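You operate a simulated robot arm through the tools that you are given. There is no shell and no other tool. Be economical: measure what you need, move in short steps, check, and stop when the job is done.

You run a simulated robot arm. Do the job below in one go: nothing can be reset, and whatever is moved stays where it is left.

Task
Prime the filler: two 10 ml strokes into the steel cup.
Fine: the holder back at LOAD, the cup still in it.
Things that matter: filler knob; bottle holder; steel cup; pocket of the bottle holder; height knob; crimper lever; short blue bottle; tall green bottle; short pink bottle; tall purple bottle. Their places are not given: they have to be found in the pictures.

Only the result counts: the job must be done as asked and must still hold three seconds after the hand-in. Knocking over, shifting, dropping, spilling or breaking anything else fails it.

Robot
A 6-joint arm with a two-finger parallel gripper, fixed in place. Base frame: the origin is at the foot of the arm, x ahead of it, y to its left, z up; the work surface is at about z = 754. Lengths are in mm, angles in degrees, forces in N, time in s.
With the tool pointing down near the work surface it reaches from about 260 to 680 mm from the base axis. Its first joint turns from -66.0 to 66.0 degrees. Payload 2.9 kg.
Tool frame: the origin (TCP) lies between the finger pads and is the grasp point; the fingertips stand 30 mm ahead of it; z points along the fingers, y is the line along which they close. The gripper opens to 110 mm. The fingers are 20 mm wide and 10 mm thick; the gripper's body (48 by 112 mm) begins 55 mm behind the TCP.
Orientation is that of the tool frame in the base frame, as a unit quaternion [w, x, y, z]. With the fingers straight down and closing along the base's y, the tool's x points along the base's -x, its y along +y and its z along -z.

Tools
- The arm moves only by the tool send_rows. Its argument "deltas" is a list of rows, each an object (a shift or turn left out is 0, a gripper value left out holds the last) with "delta_rot": the turn, a rotation vector about the base's x, y, z in degrees, a list of three; "dp": the shift along the base's x, y, z in mm, a list of three; "hand": the opening, from 0 (shut) to 1 (fully open). In form: [{"delta_rot": [ax, ay, az], "dp": [dx, dy, dz], "hand": hand}, ...]. A call has 1 to 10 rows; each row shifts and turns the commanded pose from where the row before left it. A row lasts 0.2 s, in which the tool goes at most 50 mm and 8.6 degrees; a call with a longer step from one row to the next is refused whole, and so is a gripper value outside its range. Where a pose cannot be reached the arm comes as near as it can. A force on the tool above 60 N (or 10 N above the force at the start of the call, whichever is more), or a blocked arm, ends the call early, and 0.2 s more pass. Each finger travels about 108 mm/s and halts on what it meets, pressing with about 44 N; the grip force reading is that of the motor and also rises with nothing between the fingers. The clock runs only during rows and for 0.2 s after the last one: add rows that do not move to give the fingers time. It gives the time, the measured TCP pose, the force on the tool (base axes), the opening and the grip force at its end, in the units of the frame above (readings bear some noise).
- Cameras (640 x 400 px; columns grow to the right, rows downward): "scene" is fixed at [76.3, 418.8, 1406.5]; the picture's right is [-0.80, -0.60, 0.00], its down [-0.25, 0.33, -0.91] and it looks along [0.54, -0.73, -0.41] (base axes); focal length 342 px, centre (320, 200). "wrist" rides on the gripper at [-36, 0, -57] in the tool frame; the picture's right is [0.00, -1.00, 0.00], its down [0.97, 0.00, -0.24] and it looks along [0.24, 0.00, 0.97] (tool axes); focal length 218 px, centre (320, 200).
- get_image(camera): a new picture of that camera. The clock stands still meanwhile.
- measure_at(camera, pixels): for up to 12 pixels [column, row] of the newest picture of that camera ("zoom" is the newest enlarged one), the place [x, y, z] in the base frame of the surface seen there, good to about 2 mm, but the place of the scene camera against the robot may be out by one fixed shift of up to 12 mm in any direction. The clock stands still meanwhile.
- close_up(camera, box): a new picture of the part [left, top, right, bottom] of that camera's present view, enlarged. The clock stands still meanwhile.
- hand_in(): hands the job in; it is judged then, once.

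Go step by step. Measure first, check grasps and placings, and put right what went wrong. The budget is 80 turns and 38 pictures, counting those below and the enlarged ones. Unless the task says otherwise, let go and move clear before handing in, and close with one line.

The tools are called after "Request:" by a JSON object that holds its "op" and its "data". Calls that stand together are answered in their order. send_rows: Moves the arm, as the interface text tells. Its arguments: {"type":"object","properties":{"deltas":{"type":"array","items":{"type":"object","properties":{"delta_rot":{"type":"array","items":{"type":"number"}},"dp":{"type":"array","items":{"type":"number"}},"hand":{"type":"number"}}}}},"required":["deltas"]} The other tools are called the same way: get_image (camera) takes a picture; measure_at (camera, pixels) gives the place of the surface under pixels of a picture; close_up (camera, box) takes an enlarged picture of a part of a camera's view; hand_in () hands the job in.

At the start:

```text
time_s: 0.0
ee_pos: [327.7, -208.1, 1300.9]
tcp_rot: [0.0, 0.0, 1.0, -0.001]
ft_force: [0.5, 0.2, -0.6]
opening: 109.9
gripper_force: 0.1
```

scene: 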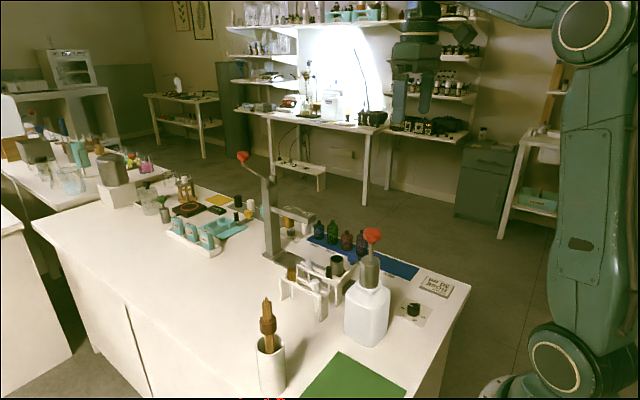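
wrist: 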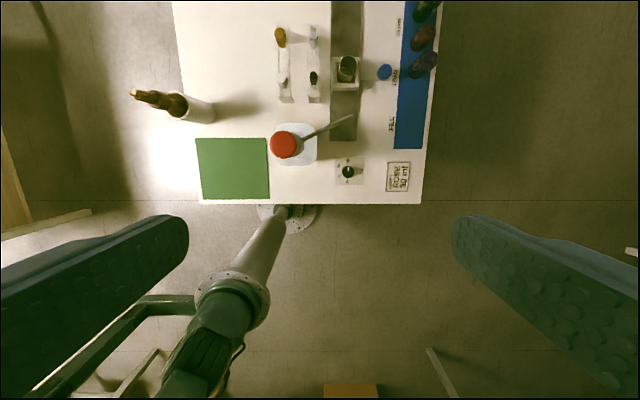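

The wrist picture shows the filler (red knob near pixel 285,145), the cup in its holder on a rail (347,70), a dial (348,172) and a label card (398,177). I will enlarge these.

Request:
{"op": "close_up", "data": {"camera": "wrist", "box": [250, 0, 450, 210]}}

Request:
{"op": "close_up", "data": {"camera": "scene", "box": [230, 140, 470, 360]}}

```text
1.90 times, centred on (350, 105) of wrist
```

zoom: 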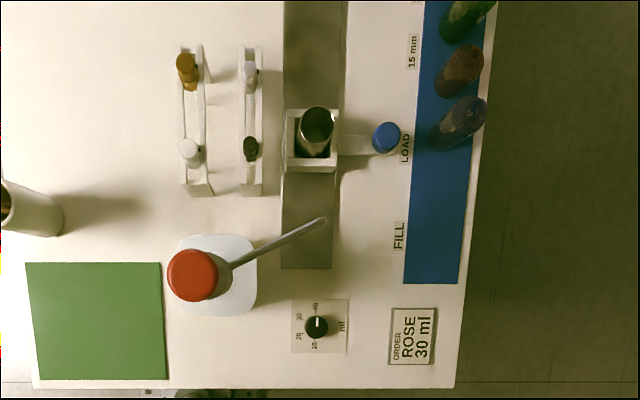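

```text
1.82 times, centred on (350, 250) of scene
```

zoom: 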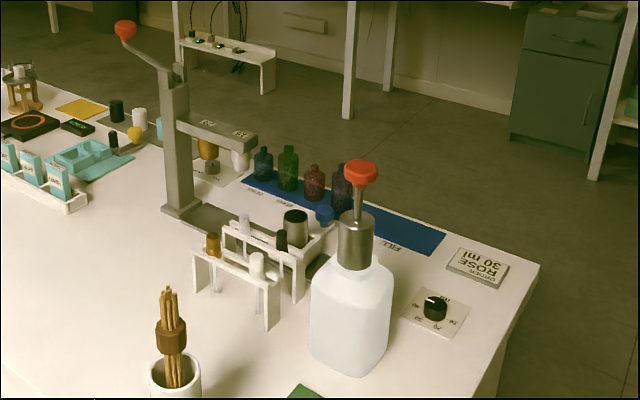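

The holder stands at LOAD on the rail, with FILL nearer the robot. I need to see the ml dial closely, and the spots' heights.

Request:
{"op": "close_up", "data": {"camera": "wrist", "box": [328, 150, 372, 190]}}

Request:
{"op": "close_up", "data": {"camera": "scene", "box": [370, 280, 450, 330]}}

Request:
{"op": "measure_at", "data": {"camera": "wrist", "pixels": [[285, 145], [348, 171], [384, 72], [347, 60], [340, 88], [352, 117], [310, 155], [343, 130], [341, 20], [335, 180], [346, 70], [330, 135]]}}

Request:
{"op": "measure_at", "data": {"camera": "scene", "pixels": [[373, 234], [413, 307], [369, 265], [243, 157], [337, 258], [352, 256], [368, 310]]}}

```text
10.00 times, centred on (350, 170) of wrist
```

zoom: 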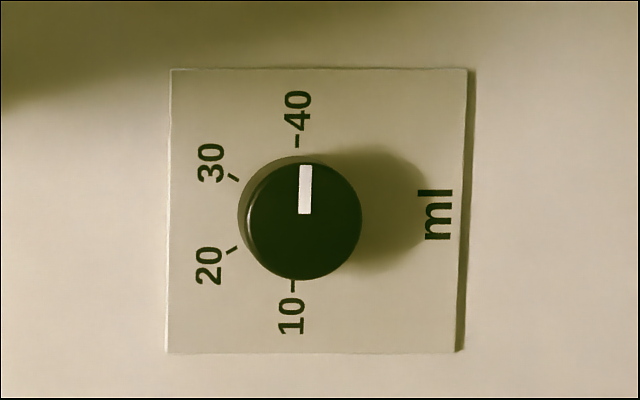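

```text
8.00 times, centred on (410, 305) of scene
```

zoom: 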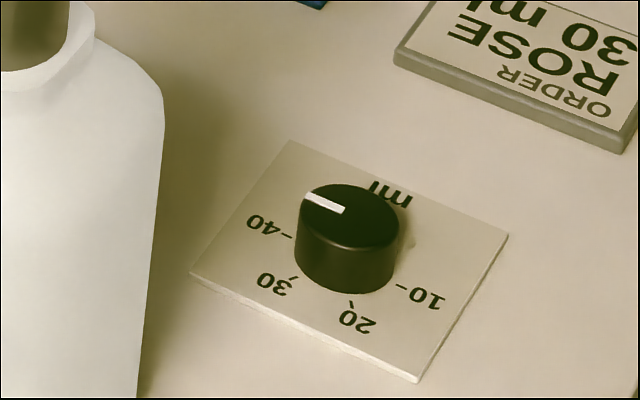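

```text
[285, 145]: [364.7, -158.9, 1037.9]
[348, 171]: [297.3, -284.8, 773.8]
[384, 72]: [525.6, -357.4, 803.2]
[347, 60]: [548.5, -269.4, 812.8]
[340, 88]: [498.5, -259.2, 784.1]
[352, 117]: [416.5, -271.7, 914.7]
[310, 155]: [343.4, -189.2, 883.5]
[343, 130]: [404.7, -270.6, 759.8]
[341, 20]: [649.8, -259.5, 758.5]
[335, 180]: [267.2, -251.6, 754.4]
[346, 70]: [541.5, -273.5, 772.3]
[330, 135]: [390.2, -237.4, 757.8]
```

```text
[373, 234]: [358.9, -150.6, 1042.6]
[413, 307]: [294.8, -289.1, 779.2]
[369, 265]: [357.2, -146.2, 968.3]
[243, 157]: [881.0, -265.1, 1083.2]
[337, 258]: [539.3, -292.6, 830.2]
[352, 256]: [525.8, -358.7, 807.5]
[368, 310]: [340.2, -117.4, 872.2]
```

The dial points at 40 (zoom pixel 305,190) and must go to 10, a half turn counter-clockwise seen from above. It stands at about (297,-285), top at about 777. I go above it with the tool turned about -86 degrees.

Request:
{"op": "send_rows", "data": {"deltas": [{"dp": [-3, -8, -40], "delta_rot": [0, 0, -8.5], "hand": 0.6}, {"dp": [-3, -8, -40], "delta_rot": [0, 0, -8.5]}, {"dp": [-3, -8, -40], "delta_rot": [0, 0, -8.5]}, {"dp": [-3, -8, -40], "delta_rot": [0, 0, -8.5]}, {"dp": [-3, -8, -40], "delta_rot": [0, 0, -8.5]}, {"dp": [-3, -8, -40], "delta_rot": [0, 0, -8.5]}, {"dp": [-3, -8, -40], "delta_rot": [0, 0, -8.5]}, {"dp": [-3, -7, -40], "delta_rot": [0, 0, -8.5]}, {"dp": [-3, -7, -40], "delta_rot": [0, 0, -8.5]}, {"dp": [-3.7, -6.9, -40], "delta_rot": [0, 0, -8.5]}]}}

```text
time_s: 2.2
ee_pos: [295.1, -284.3, 902.4]
tcp_rot: [-0.001, 0.677, 0.736, 0.0]
ft_force: [0.1, 0.1, 0.0]
opening: 66.1
gripper_force: 0.1
```

The arm is above the dial without contact. I check with both cameras.

Request:
{"op": "get_image", "data": {"camera": "wrist"}}

Request:
{"op": "get_image", "data": {"camera": "scene"}}

```text
31 pictures are left
```

wrist: 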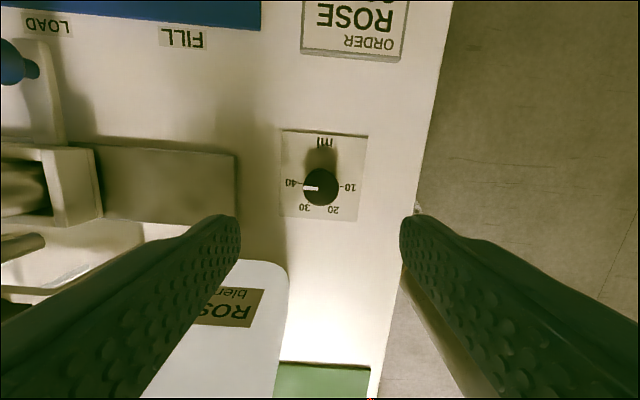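

```text
30 pictures are left
```

scene: 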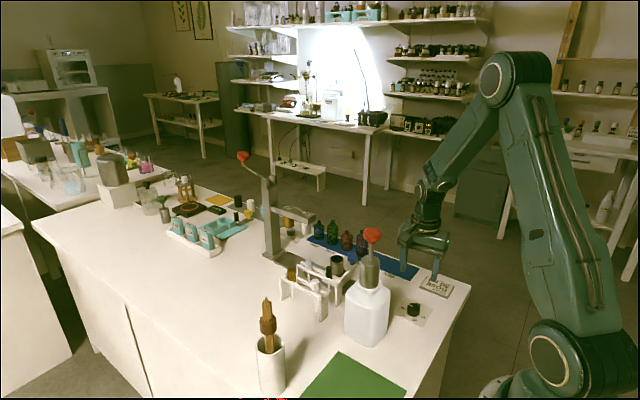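

The dial knob is at wrist pixel (320,187), roughly centred between the fingers. I measure it exactly.

Request:
{"op": "measure_at", "data": {"camera": "wrist", "pixels": [[320, 187], [306, 187], [335, 187], [320, 172], [320, 203], [300, 205], [347, 205], [40, 62], [288, 184], [349, 188], [181, 38], [45, 25]]}}

```text
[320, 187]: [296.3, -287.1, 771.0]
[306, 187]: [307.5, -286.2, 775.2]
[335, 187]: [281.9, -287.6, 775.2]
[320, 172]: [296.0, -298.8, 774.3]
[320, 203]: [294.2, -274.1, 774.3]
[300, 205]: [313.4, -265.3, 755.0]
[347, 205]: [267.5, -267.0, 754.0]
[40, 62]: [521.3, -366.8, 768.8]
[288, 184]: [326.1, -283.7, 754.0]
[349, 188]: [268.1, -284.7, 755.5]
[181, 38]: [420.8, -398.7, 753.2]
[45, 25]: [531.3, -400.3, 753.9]
```

The knob's centre is about (295.5,-286.3), 27 mm wide, top at 775. I lower the tips to about 761 and close.

Request:
{"op": "send_rows", "data": {"deltas": [{"dp": [0.5, -2, -40]}, {"dp": [0, 0, -40]}, {"dp": [0, 0, -31]}, {}, {"hand": 0.2}, {"hand": 0.1}, {"hand": 0.1}, {}]}}

```text
time_s: 4.0
ee_pos: [295.6, -285.8, 789.1]
tcp_rot: [-0.002, 0.676, 0.737, -0.001]
ft_force: [-18.4, -4.1, -6.5]
opening: 31.5
gripper_force: 44.9
```

The knob is gripped (opening 31.5) with a small sideways force, so I ease about 1 mm in -x and start turning counter-clockwise.

Request:
{"op": "send_rows", "data": {"deltas": [{"dp": [-1, 0, 0]}, {"delta_rot": [0, 0, 6]}, {"delta_rot": [0, 0, 6]}, {"delta_rot": [0, 0, 6]}, {"delta_rot": [0, 0, 6]}, {"delta_rot": [0, 0, 6]}, {}]}}

Request:
{"op": "get_image", "data": {"camera": "wrist"}}

```text
time_s: 5.6
ee_pos: [296.3, -286.4, 790.4]
tcp_rot: [-0.001, 0.46, 0.888, 0.0]
ft_force: [-9.3, 3.0, -23.3]
opening: 31.4
gripper_force: 45.0
```

```text
29 pictures are left
```

wrist: 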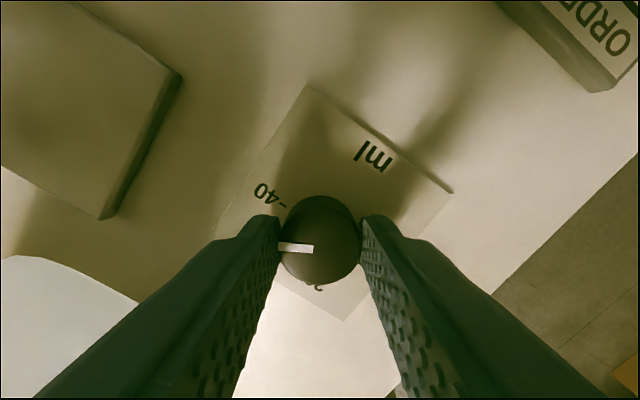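

The pointer turned with the fingers, to about 30 degrees past 40. I go on turning.

Request:
{"op": "send_rows", "data": {"deltas": [{"delta_rot": [0, 0, 7.5]}, {"delta_rot": [0, 0, 7.5]}, {"delta_rot": [0, 0, 7.5]}, {"delta_rot": [0, 0, 7.5]}, {"delta_rot": [0, 0, 7.5]}, {"delta_rot": [0, 0, 7.5]}, {"delta_rot": [0, 0, 7.5]}, {"delta_rot": [0, 0, 7.5]}, {"delta_rot": [0, 0, 7.5]}, {"delta_rot": [0, 0, 7.5]}]}}

Request:
{"op": "send_rows", "data": {"deltas": [{"delta_rot": [0, 0, 7.5]}, {"delta_rot": [0, 0, 7.5]}, {"delta_rot": [0, 0, 7.5]}, {"delta_rot": [0, 0, 7.5]}, {"delta_rot": [0, 0, 7.5]}, {"delta_rot": [0, 0, 7.5]}, {"delta_rot": [0, 0, 7.5]}, {"delta_rot": [0, 0, 7.5]}, {"delta_rot": [0, 0, 7.5]}, {"delta_rot": [0, 0, 7.5]}]}}

Request:
{"op": "get_image", "data": {"camera": "wrist"}}

```text
time_s: 7.8
ee_pos: [294.7, -284.7, 788.6]
tcp_rot: [0.0, -0.175, 0.985, 0.001]
ft_force: [2.9, 22.2, -19.7]
opening: 31.4
gripper_force: 45.0
```

```text
time_s: 10.0
ee_pos: [295.8, -284.1, 790.2]
tcp_rot: [-0.002, 0.738, -0.674, -0.003]
ft_force: [-2.9, 22.3, -12.1]
opening: 31.4
gripper_force: 44.9
```

```text
28 pictures are left
```

wrist: 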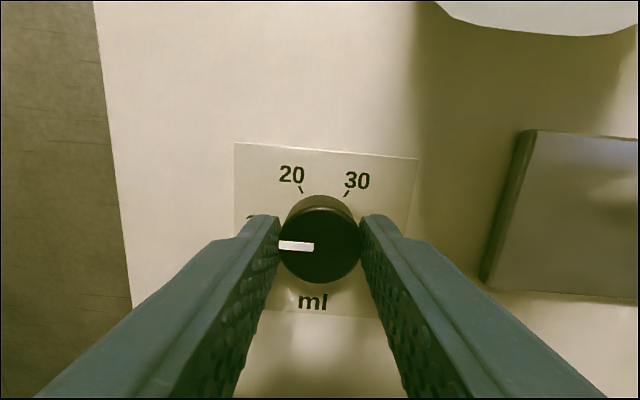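

The pointer now lies parallel to the plate's edge, pointing to the 10 side. I release, rise and check.

Request:
{"op": "send_rows", "data": {"deltas": [{"hand": 0.35}, {"hand": 0.6}, {"dp": [0, 0, 0]}, {"dp": [0, 0, 40]}, {"dp": [0, 0, 40]}, {"dp": [0, 0, 40]}]}}

Request:
{"op": "close_up", "data": {"camera": "wrist", "box": [240, 110, 400, 250]}}

```text
time_s: 11.4
ee_pos: [297.6, -287.4, 910.8]
tcp_rot: [0.0, 0.737, -0.676, 0.001]
ft_force: [0.1, -0.5, 0.9]
opening: 65.8
gripper_force: 0.1
```

```text
2.86 times, centred on (320, 180) of wrist
```

zoom: 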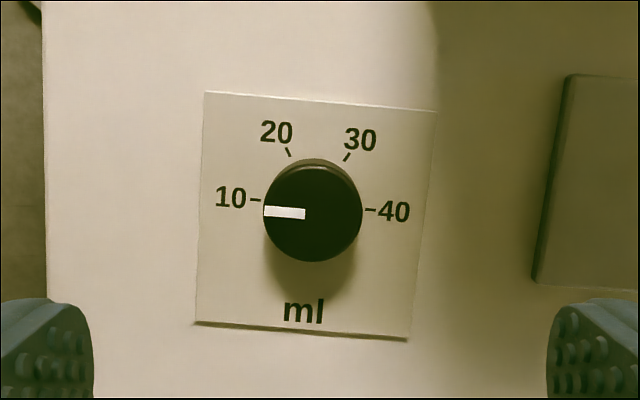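

The dial reads 10 ml. Next I rise over the spout and go above the holder's blue handle to look.

Request:
{"op": "send_rows", "data": {"deltas": [{"dp": [0, 0, 45], "delta_rot": [0, 0, -5]}, {"dp": [0, -10, 45]}, {"dp": [0, -20, 45]}, {"dp": [30, -20, 35]}, {"dp": [45, -10, 0]}, {"dp": [45, -10, 0]}, {"dp": [45, 0, 0]}, {"dp": [45, 0, 0]}, {"dp": [18, 0, 0]}, {}]}}

Request:
{"op": "get_image", "data": {"camera": "wrist"}}

```text
refused: row 4 steps farther than a row can; nothing moved
```

```text
26 pictures are left
```

wrist: 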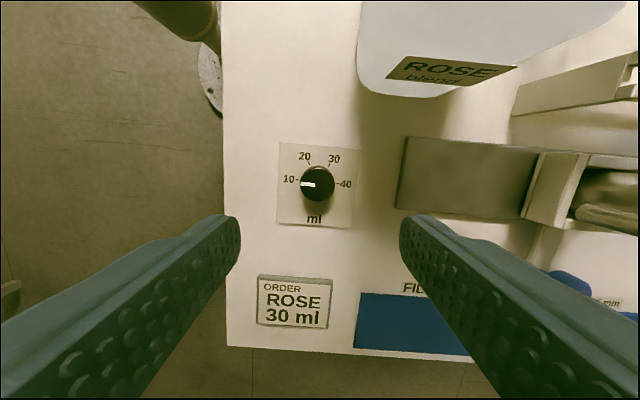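

The call was refused because row 4 was slightly too long. I split it and send it again.

Request:
{"op": "send_rows", "data": {"deltas": [{"dp": [0, 0, 45], "delta_rot": [0, 0, -5]}, {"dp": [0, -15, 45]}, {"dp": [0, -20, 45]}, {"dp": [20, -20, 35]}, {"dp": [45, -10, 0]}, {"dp": [45, -5, 0]}, {"dp": [45, 0, 0]}, {"dp": [45, 0, 0]}, {"dp": [28, 0, 0]}, {}]}}

Request:
{"op": "get_image", "data": {"camera": "wrist"}}

```text
time_s: 13.6
ee_pos: [524.9, -356.4, 1080.8]
tcp_rot: [-0.001, 0.707, -0.707, 0.001]
ft_force: [0.1, -0.7, -0.2]
opening: 66.0
gripper_force: 0.1
```

```text
25 pictures are left
```

wrist: 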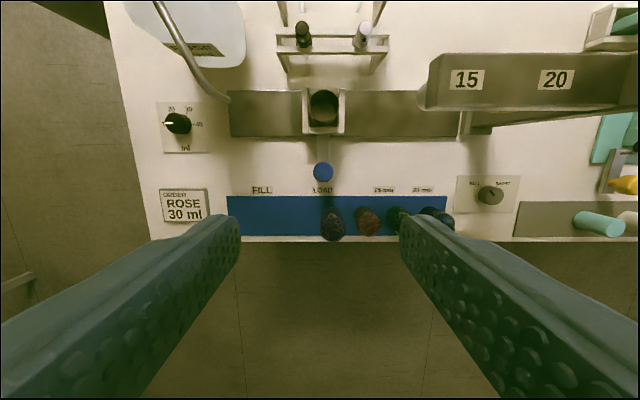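

The handle is at (323,172), the spout tip at (228,97), the nearest bottle at (333,222), the crimper beam from (420,85). I measure them.

Request:
{"op": "measure_at", "data": {"camera": "wrist", "pixels": [[323, 172], [314, 172], [332, 172], [323, 181], [323, 93], [323, 120], [310, 108], [228, 97], [428, 90], [333, 215], [368, 213], [323, 145]]}}

```text
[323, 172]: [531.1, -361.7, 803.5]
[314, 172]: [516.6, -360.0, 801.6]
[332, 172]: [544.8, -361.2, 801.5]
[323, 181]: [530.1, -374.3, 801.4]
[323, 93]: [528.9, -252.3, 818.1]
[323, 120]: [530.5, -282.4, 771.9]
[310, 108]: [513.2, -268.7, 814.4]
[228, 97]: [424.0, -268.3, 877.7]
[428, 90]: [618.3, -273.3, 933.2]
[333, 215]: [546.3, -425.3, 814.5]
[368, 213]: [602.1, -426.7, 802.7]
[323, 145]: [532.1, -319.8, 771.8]
```

The handle's centre is (530.5,-361), top at 803; FILL lies 110 mm nearer in x (421 against 531). I go down to TCP 811 and grip the handle along x.

Request:
{"op": "send_rows", "data": {"deltas": [{"dp": [5.6, -4.6, -45]}, {"dp": [0, 0, -45]}, {"dp": [0, 0, -45]}, {"dp": [0, 0, -45]}, {"dp": [0, 0, -45]}, {"dp": [0, 0, -45]}, {}]}}

Request:
{"op": "get_image", "data": {"camera": "wrist"}}

```text
time_s: 15.2
ee_pos: [529.8, -362.4, 810.8]
tcp_rot: [-0.001, 0.707, -0.707, 0.002]
ft_force: [-0.6, 0.5, 0.8]
opening: 65.9
gripper_force: 0.1
```

```text
24 pictures are left
```

wrist: 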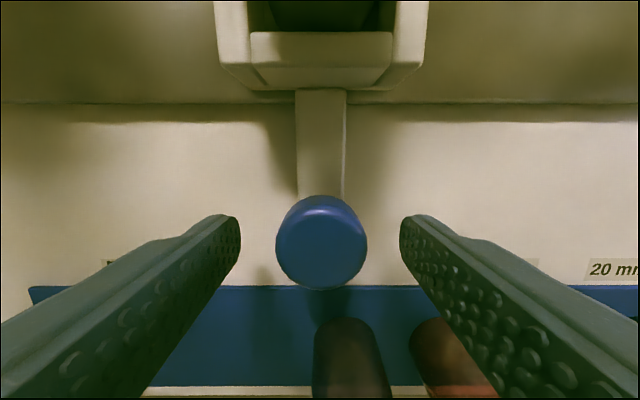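

The handle sits centred between the fingers (320,243). I close on it.

Request:
{"op": "send_rows", "data": {"deltas": [{"hand": 0.3}, {"hand": 0.15}, {"hand": 0.15}, {}]}}

```text
time_s: 16.2
ee_pos: [528.9, -361.7, 809.6]
tcp_rot: [-0.001, 0.707, -0.707, 0.001]
ft_force: [-0.6, -0.6, -2.8]
opening: 31.2
gripper_force: 45.0
```

Gripped (opening 31.2). I slide the holder slowly towards FILL.

Request:
{"op": "send_rows", "data": {"deltas": [{"dp": [-5, 0, 0]}, {"dp": [-10, 0, 0]}, {"dp": [-10, 0, 0]}, {"dp": [-10, 0, 0]}, {"dp": [-10, 0, 0]}, {"dp": [-10, 0, 0]}, {"dp": [-5, 0, 0]}, {}]}}

Request:
{"op": "get_image", "data": {"camera": "scene"}}

```text
time_s: 18.0
ee_pos: [469.6, -362.5, 810.6]
tcp_rot: [0.0, -0.707, 0.708, -0.001]
ft_force: [0.6, -2.2, 0.2]
opening: 31.2
gripper_force: 45.3
```

```text
23 pictures are left
```

scene: 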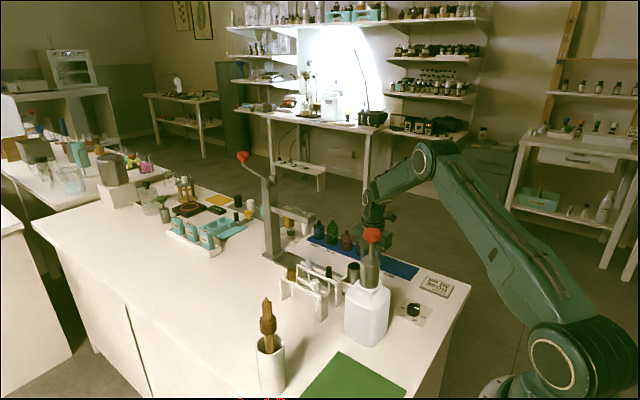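

The holder and cup slide along smoothly. I continue the last 50 mm.

Request:
{"op": "send_rows", "data": {"deltas": [{"dp": [-5, 0, 0]}, {"dp": [-10, 0, 0]}, {"dp": [-10, 0, 0]}, {"dp": [-10, 0, 0]}, {"dp": [-8, 0, 0]}, {"dp": [-4, 0, 0]}, {"dp": [-2, 0, 0]}, {}]}}

Request:
{"op": "get_image", "data": {"camera": "wrist"}}

```text
time_s: 19.8
ee_pos: [419.9, -361.8, 810.7]
tcp_rot: [0.001, -0.707, 0.707, -0.001]
ft_force: [-1.4, -2.4, 2.1]
opening: 31.1
gripper_force: 44.8
```

```text
22 pictures are left
```

wrist: 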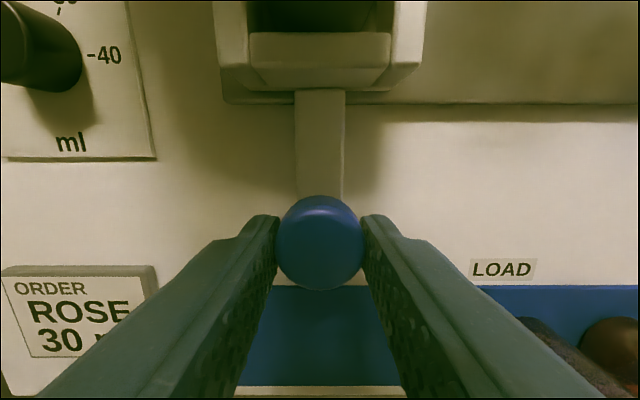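

The handle is at about x 420, matching FILL. I release, rise straight up, and check the cup under the spout.

Request:
{"op": "send_rows", "data": {"deltas": [{"hand": 0.3}, {"hand": 0.5}, {}, {"dp": [0, 0, 40]}, {"dp": [0, -10, 45]}, {"dp": [0, -10, 45]}, {"dp": [0, 0, 45]}, {"dp": [0, 0, 45]}, {"dp": [0, 0, 45]}, {}]}}

Request:
{"op": "get_image", "data": {"camera": "wrist"}}

```text
time_s: 22.0
ee_pos: [420.5, -380.1, 1076.2]
tcp_rot: [-0.001, 0.708, -0.707, 0.001]
ft_force: [0.5, 0.1, 0.1]
opening: 54.9
gripper_force: 0.1
```

```text
21 pictures are left
```

wrist: 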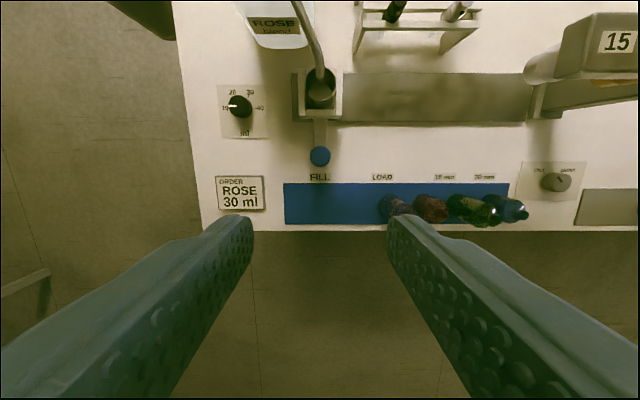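

Request:
{"op": "close_up", "data": {"camera": "wrist", "box": [260, 40, 400, 190]}}

Request:
{"op": "measure_at", "data": {"camera": "wrist", "pixels": [[320, 155], [320, 72], [307, 88], [334, 88], [320, 106], [314, 42], [297, 90], [342, 90], [319, 177]]}}

```text
2.67 times, centred on (330, 115) of wrist
```

zoom: 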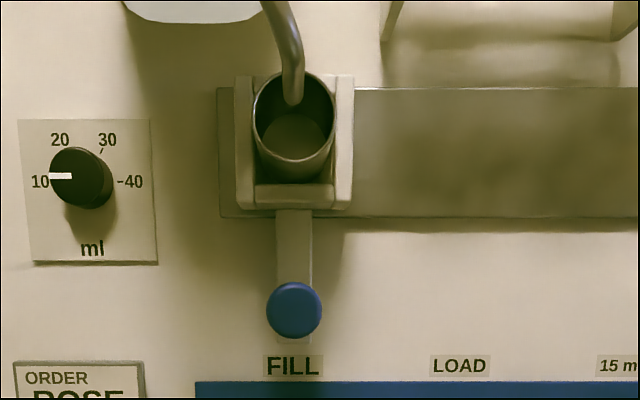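

```text
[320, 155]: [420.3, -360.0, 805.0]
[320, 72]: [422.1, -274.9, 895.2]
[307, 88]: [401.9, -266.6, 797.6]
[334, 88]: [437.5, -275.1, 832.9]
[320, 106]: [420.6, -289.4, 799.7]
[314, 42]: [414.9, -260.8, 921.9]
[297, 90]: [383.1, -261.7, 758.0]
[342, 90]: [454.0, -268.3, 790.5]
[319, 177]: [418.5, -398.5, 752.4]
```

The cup is under the spout and the handle is aligned with FILL (zoom pixel 294,310). I now move high over the pump's red knob and look down.

Request:
{"op": "send_rows", "data": {"deltas": [{"dp": [0, 0, 45], "hand": 0.3}, {"dp": [0, 0, 45], "hand": 0.0}, {"dp": [0, 20, 30]}, {"dp": [-10, 40, 0]}, {"dp": [-15, 45, 0]}, {"dp": [-15, 45, 0]}, {"dp": [-15, 40, 0]}, {"dp": [0, 30, 0]}, {}]}}

Request:
{"op": "get_image", "data": {"camera": "wrist"}}

```text
time_s: 24.0
ee_pos: [365.2, -161.1, 1195.0]
tcp_rot: [0.001, -0.707, 0.707, -0.001]
ft_force: [-0.2, -0.3, -0.8]
opening: 0.2
gripper_force: 37.7
```

```text
19 pictures are left
```

wrist: 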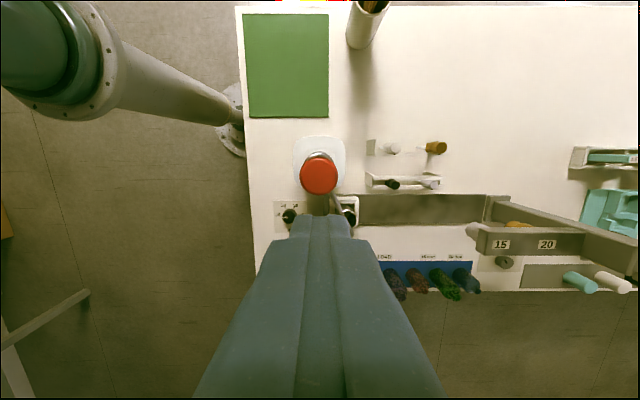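

Request:
{"op": "measure_at", "data": {"camera": "wrist", "pixels": [[319, 173], [304, 175], [334, 175], [319, 158], [319, 188], [320, 190]]}}

```text
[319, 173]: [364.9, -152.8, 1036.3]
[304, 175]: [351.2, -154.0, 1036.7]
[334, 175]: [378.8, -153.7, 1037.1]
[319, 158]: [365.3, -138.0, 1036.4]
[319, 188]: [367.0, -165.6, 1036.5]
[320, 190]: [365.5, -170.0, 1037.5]
```

The red knob's top is flat at z 1037, centred at (365,-153). I come down with shut fingers to just above it.

Request:
{"op": "send_rows", "data": {"deltas": [{"dp": [0, 8, -30]}, {"dp": [0, 0, -40]}, {"dp": [0, 0, -40]}, {"dp": [0, 0, -13]}, {"dp": [0, 0, -3]}, {"dp": [0, 0, -3]}, {"dp": [0, 0, -3]}, {}]}}

```text
time_s: 25.8
ee_pos: [367.0, -153.3, 1063.0]
tcp_rot: [0.001, -0.707, 0.707, 0.0]
ft_force: [1.3, -1.4, 2.4]
opening: 0.0
gripper_force: 37.6
```

The tips are at about 1033 with slight contact force. I press on slowly to the stop.

Request:
{"op": "send_rows", "data": {"deltas": [{"dp": [0, 0, -3]}, {"dp": [0, 0, -3]}, {"dp": [0, 0, -3]}, {}]}}

Request:
{"op": "get_image", "data": {"camera": "scene"}}

```text
time_s: 26.8
ee_pos: [365.5, -154.9, 1054.7]
tcp_rot: [0.0, -0.706, 0.708, -0.002]
ft_force: [-6.5, -1.3, 19.7]
opening: 0.1
gripper_force: 38.0
```

```text
18 pictures are left
```

scene: 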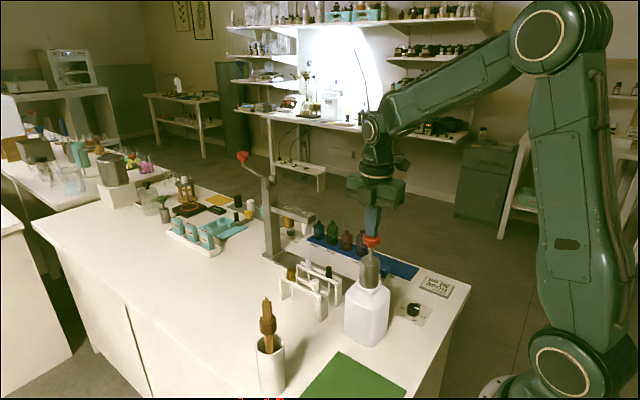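

The knob has gone down about 12 mm and the force is 20 N. I press on in small steps and watch the force.

Request:
{"op": "send_rows", "data": {"deltas": [{"dp": [0, 0, -2]}, {"dp": [0, 0, -2]}, {}]}}

```text
time_s: 27.6
ee_pos: [365.5, -154.2, 1055.7]
tcp_rot: [0.002, -0.706, 0.708, -0.005]
ft_force: [-6.4, 1.4, 19.1]
opening: 0.0
gripper_force: 38.0
stopped in row 3: the force on the tool passed its limit (the readings are from after the stop); the commanded pose is now the measured one
```

The force limit was passed at about 1055: the plunger is at its stop after a 12 mm stroke. I rise and check whether the knob springs back and the cup got liquid.

Request:
{"op": "send_rows", "data": {"deltas": [{"dp": [0, 0, 5]}, {"dp": [0, 0, 10]}, {"dp": [0, 0, 20]}, {"dp": [0, 0, 40]}, {"dp": [0, 0, 40]}, {}]}}

Request:
{"op": "get_image", "data": {"camera": "wrist"}}

Request:
{"op": "measure_at", "data": {"camera": "wrist", "pixels": [[319, 170], [312, 170], [328, 170]]}}

Request:
{"op": "close_up", "data": {"camera": "scene", "box": [310, 210, 430, 300]}}

```text
time_s: 29.0
ee_pos: [366.1, -152.3, 1169.4]
tcp_rot: [0.002, -0.707, 0.707, -0.003]
ft_force: [0.2, -0.1, 0.3]
opening: 0.2
gripper_force: 37.4
```

```text
17 pictures are left
```

wrist: 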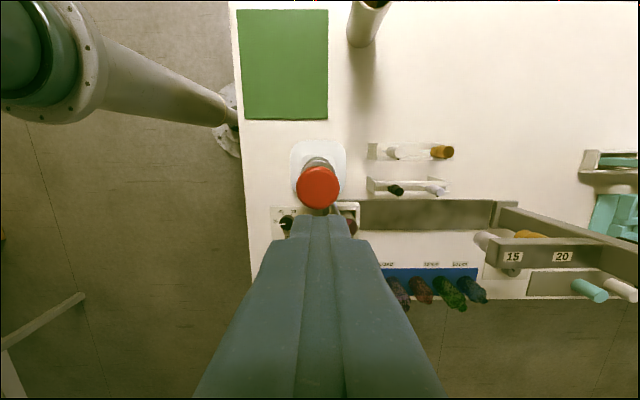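

```text
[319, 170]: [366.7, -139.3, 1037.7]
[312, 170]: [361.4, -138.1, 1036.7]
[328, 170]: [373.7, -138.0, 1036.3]
```

```text
4.44 times, centred on (370, 255) of scene
```

zoom: 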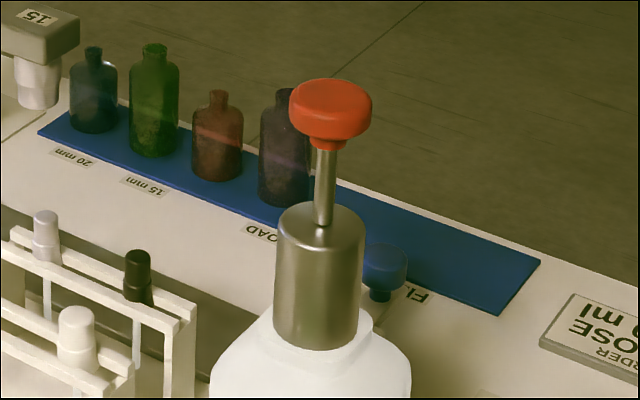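

The knob sprang back to 1037, and something red shows in the cup near wrist pixel (350,222). I enlarge that.

Request:
{"op": "close_up", "data": {"camera": "wrist", "box": [325, 195, 375, 245]}}

```text
8.00 times, centred on (350, 220) of wrist
```

zoom: 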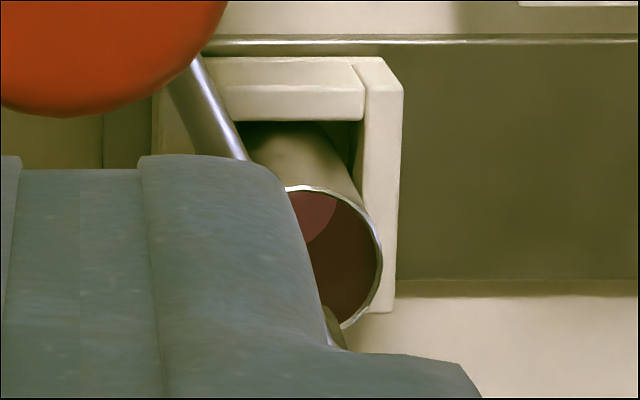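

The cup holds red liquid from the first stroke. I do the second stroke the same way, down to the stop.

Request:
{"op": "send_rows", "data": {"deltas": [{"dp": [-0.5, -1, -40]}, {"dp": [0, 0, -40]}, {"dp": [0, 0, -20]}, {"dp": [0, 0, -3]}, {"dp": [0, 0, -3]}, {"dp": [0, 0, -3]}, {"dp": [0, 0, -3]}, {"dp": [0, 0, -3]}, {"dp": [0, 0, -2]}, {"dp": [0, 0, -1]}]}}

```text
time_s: 31.2
ee_pos: [366.5, -154.3, 1054.9]
tcp_rot: [0.003, -0.707, 0.708, -0.007]
ft_force: [-11.1, 5.1, 54.0]
opening: 0.0
gripper_force: 37.9
```

The plunger is at its stop again (54 N at 1055). I let it up and move back above the handle, to z 1076 by way of a high path.

Request:
{"op": "send_rows", "data": {"deltas": [{"dp": [0, 0, 8]}, {"dp": [0, 0, 15]}, {"dp": [0, 0, 40]}, {"dp": [0, 0, 45]}, {"dp": [10, -45, 0]}, {"dp": [15, -45, 0]}, {"dp": [15, -45, 0]}, {"dp": [14, -40, 0]}, {"dp": [0, -32, 0]}, {"hand": 0.5}]}}

Request:
{"op": "get_image", "data": {"camera": "wrist"}}

Request:
{"op": "close_up", "data": {"camera": "wrist", "box": [260, 60, 400, 200]}}

```text
time_s: 33.4
ee_pos: [419.6, -362.6, 1157.6]
tcp_rot: [0.002, -0.707, 0.708, -0.004]
ft_force: [0.3, 0.9, 0.1]
opening: 55.0
gripper_force: 0.1
```

```text
14 pictures are left
```

wrist: 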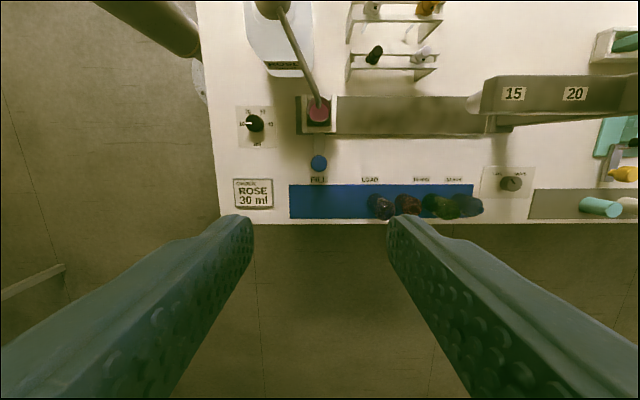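

```text
2.86 times, centred on (330, 130) of wrist
```

zoom: 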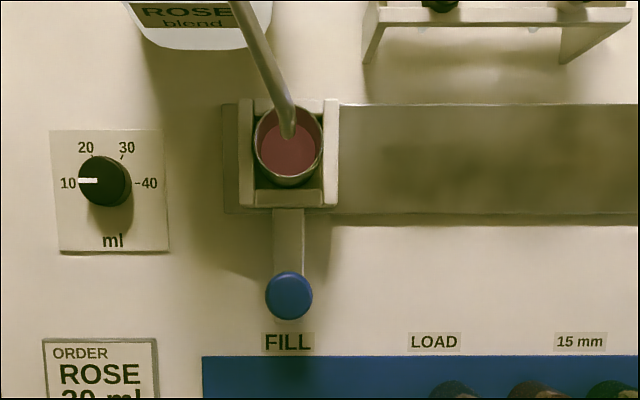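

The cup is fuller, nothing spilled. I go down on the handle at (420,-361) with the fingers open.

Request:
{"op": "send_rows", "data": {"deltas": [{"dp": [0.5, 1, -45], "hand": 0.6}, {"dp": [0, 0, -45]}, {"dp": [0, 0, -45]}, {"dp": [0, 0, -45]}, {"dp": [0, 0, -45]}, {"dp": [0, 0, -45]}, {"dp": [0, 0, -45]}, {"dp": [0, 0, -31.6]}, {}]}}

Request:
{"op": "send_rows", "data": {"deltas": [{"hand": 0.3}, {"hand": 0.15}, {"hand": 0.15}, {}]}}

```text
time_s: 35.4
ee_pos: [420.4, -360.5, 810.7]
tcp_rot: [0.001, -0.707, 0.708, -0.004]
ft_force: [-0.4, -0.6, -0.2]
opening: 66.1
gripper_force: 0.1
```

```text
time_s: 36.4
ee_pos: [422.0, -361.9, 810.0]
tcp_rot: [0.002, -0.707, 0.708, -0.003]
ft_force: [0.0, -1.7, -2.2]
opening: 31.0
gripper_force: 44.9
```

Gripped. I slide the holder gently back by 110 mm towards LOAD.

Request:
{"op": "send_rows", "data": {"deltas": [{"dp": [3, 0, 0]}, {"dp": [5, 0, 0]}, {"dp": [7, 0, 0]}, {"dp": [7, 0, 0]}, {"dp": [7, 0, 0]}, {"dp": [7, 0, 0]}, {"dp": [7, 0, 0]}, {"dp": [7, 0, 0]}, {"dp": [5, 0, 0]}, {"dp": [3, 0, 0]}]}}

Request:
{"op": "send_rows", "data": {"deltas": [{"dp": [4, 0, 0]}, {"dp": [6, 0, 0]}, {"dp": [7, 0, 0]}, {"dp": [7, 0, 0]}, {"dp": [7, 0, 0]}, {"dp": [7, 0, 0]}, {"dp": [6, 0, 0]}, {"dp": [4, 0, 0]}, {"dp": [2, 0, 0]}, {}]}}

```text
time_s: 38.6
ee_pos: [477.7, -361.9, 811.6]
tcp_rot: [0.002, -0.707, 0.707, -0.002]
ft_force: [-0.9, -3.3, -17.0]
opening: 31.2
gripper_force: 44.8
```

```text
time_s: 40.8
ee_pos: [528.9, -360.1, 811.1]
tcp_rot: [0.002, -0.707, 0.707, -0.003]
ft_force: [1.5, -1.9, -19.0]
opening: 31.2
gripper_force: 45.3
```

The handle reads about 529; LOAD is at about 530.5. I nudge 1.5 mm more, let go and rise to look.

Request:
{"op": "send_rows", "data": {"deltas": [{"dp": [1.5, 0, -0.5]}, {}, {"hand": 0.3}, {"hand": 0.5}, {}, {"dp": [0, 0, 40]}, {"dp": [0, 0, 45]}, {"dp": [0, 0, 45]}, {"dp": [0, 0, 45]}, {"dp": [0, 0, 45]}]}}

Request:
{"op": "send_rows", "data": {"deltas": [{"dp": [0, 0, 45]}, {"dp": [-5, 0, 0]}, {}]}}

Request:
{"op": "get_image", "data": {"camera": "wrist"}}

Request:
{"op": "measure_at", "data": {"camera": "wrist", "pixels": [[323, 172], [315, 172], [332, 172], [323, 93], [323, 190]]}}

Request:
{"op": "close_up", "data": {"camera": "wrist", "box": [220, 50, 420, 250]}}

Request:
{"op": "get_image", "data": {"camera": "scene"}}

```text
time_s: 43.0
ee_pos: [529.5, -361.0, 1032.1]
tcp_rot: [0.002, -0.706, 0.708, -0.003]
ft_force: [0.2, -0.2, 0.3]
opening: 54.9
gripper_force: 0.0
```

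```text
time_s: 43.8
ee_pos: [524.3, -360.7, 1076.1]
tcp_rot: [0.002, -0.706, 0.708, -0.004]
ft_force: [0.1, -0.4, 0.2]
opening: 55.2
gripper_force: 0.1
```

```text
12 pictures are left
```

wrist: 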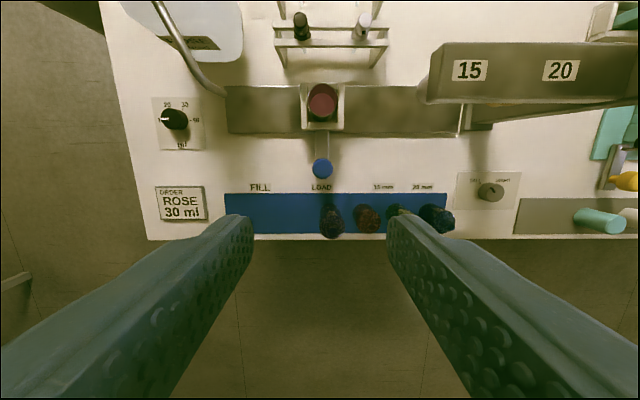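

```text
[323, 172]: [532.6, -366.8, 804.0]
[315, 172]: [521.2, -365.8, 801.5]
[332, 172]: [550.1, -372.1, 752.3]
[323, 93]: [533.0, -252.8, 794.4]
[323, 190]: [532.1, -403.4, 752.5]
```

```text
2.00 times, centred on (320, 150) of wrist
```

zoom: 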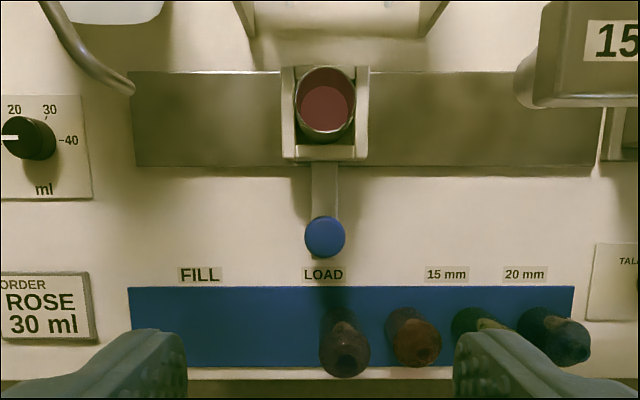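

```text
10 pictures are left
```

scene: 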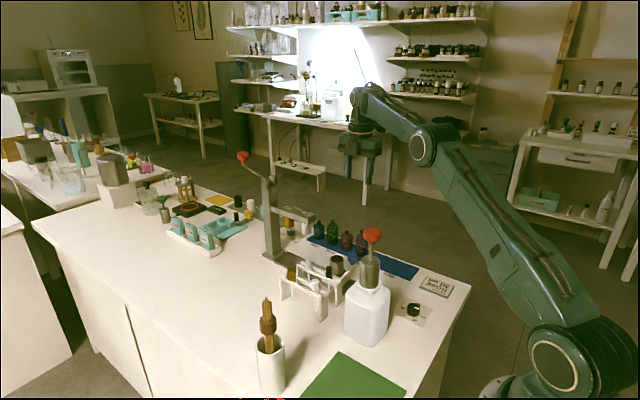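

The handle lines up with LOAD (zoom pixel 324,236 against the label at 323,274). The cup with its liquid sits in the pocket, the bottles haven't moved and the arm is clear, so I hand in.

Request:
{"op": "hand_in", "data": {}}

```text
The job is handed in.
```

The filler is primed: with the dial set to 10 ml, I gave two full strokes into the steel cup, and the holder is back at LOAD with the cup still in it. The dial was at 40 ml at the start and is now left at 10 ml.
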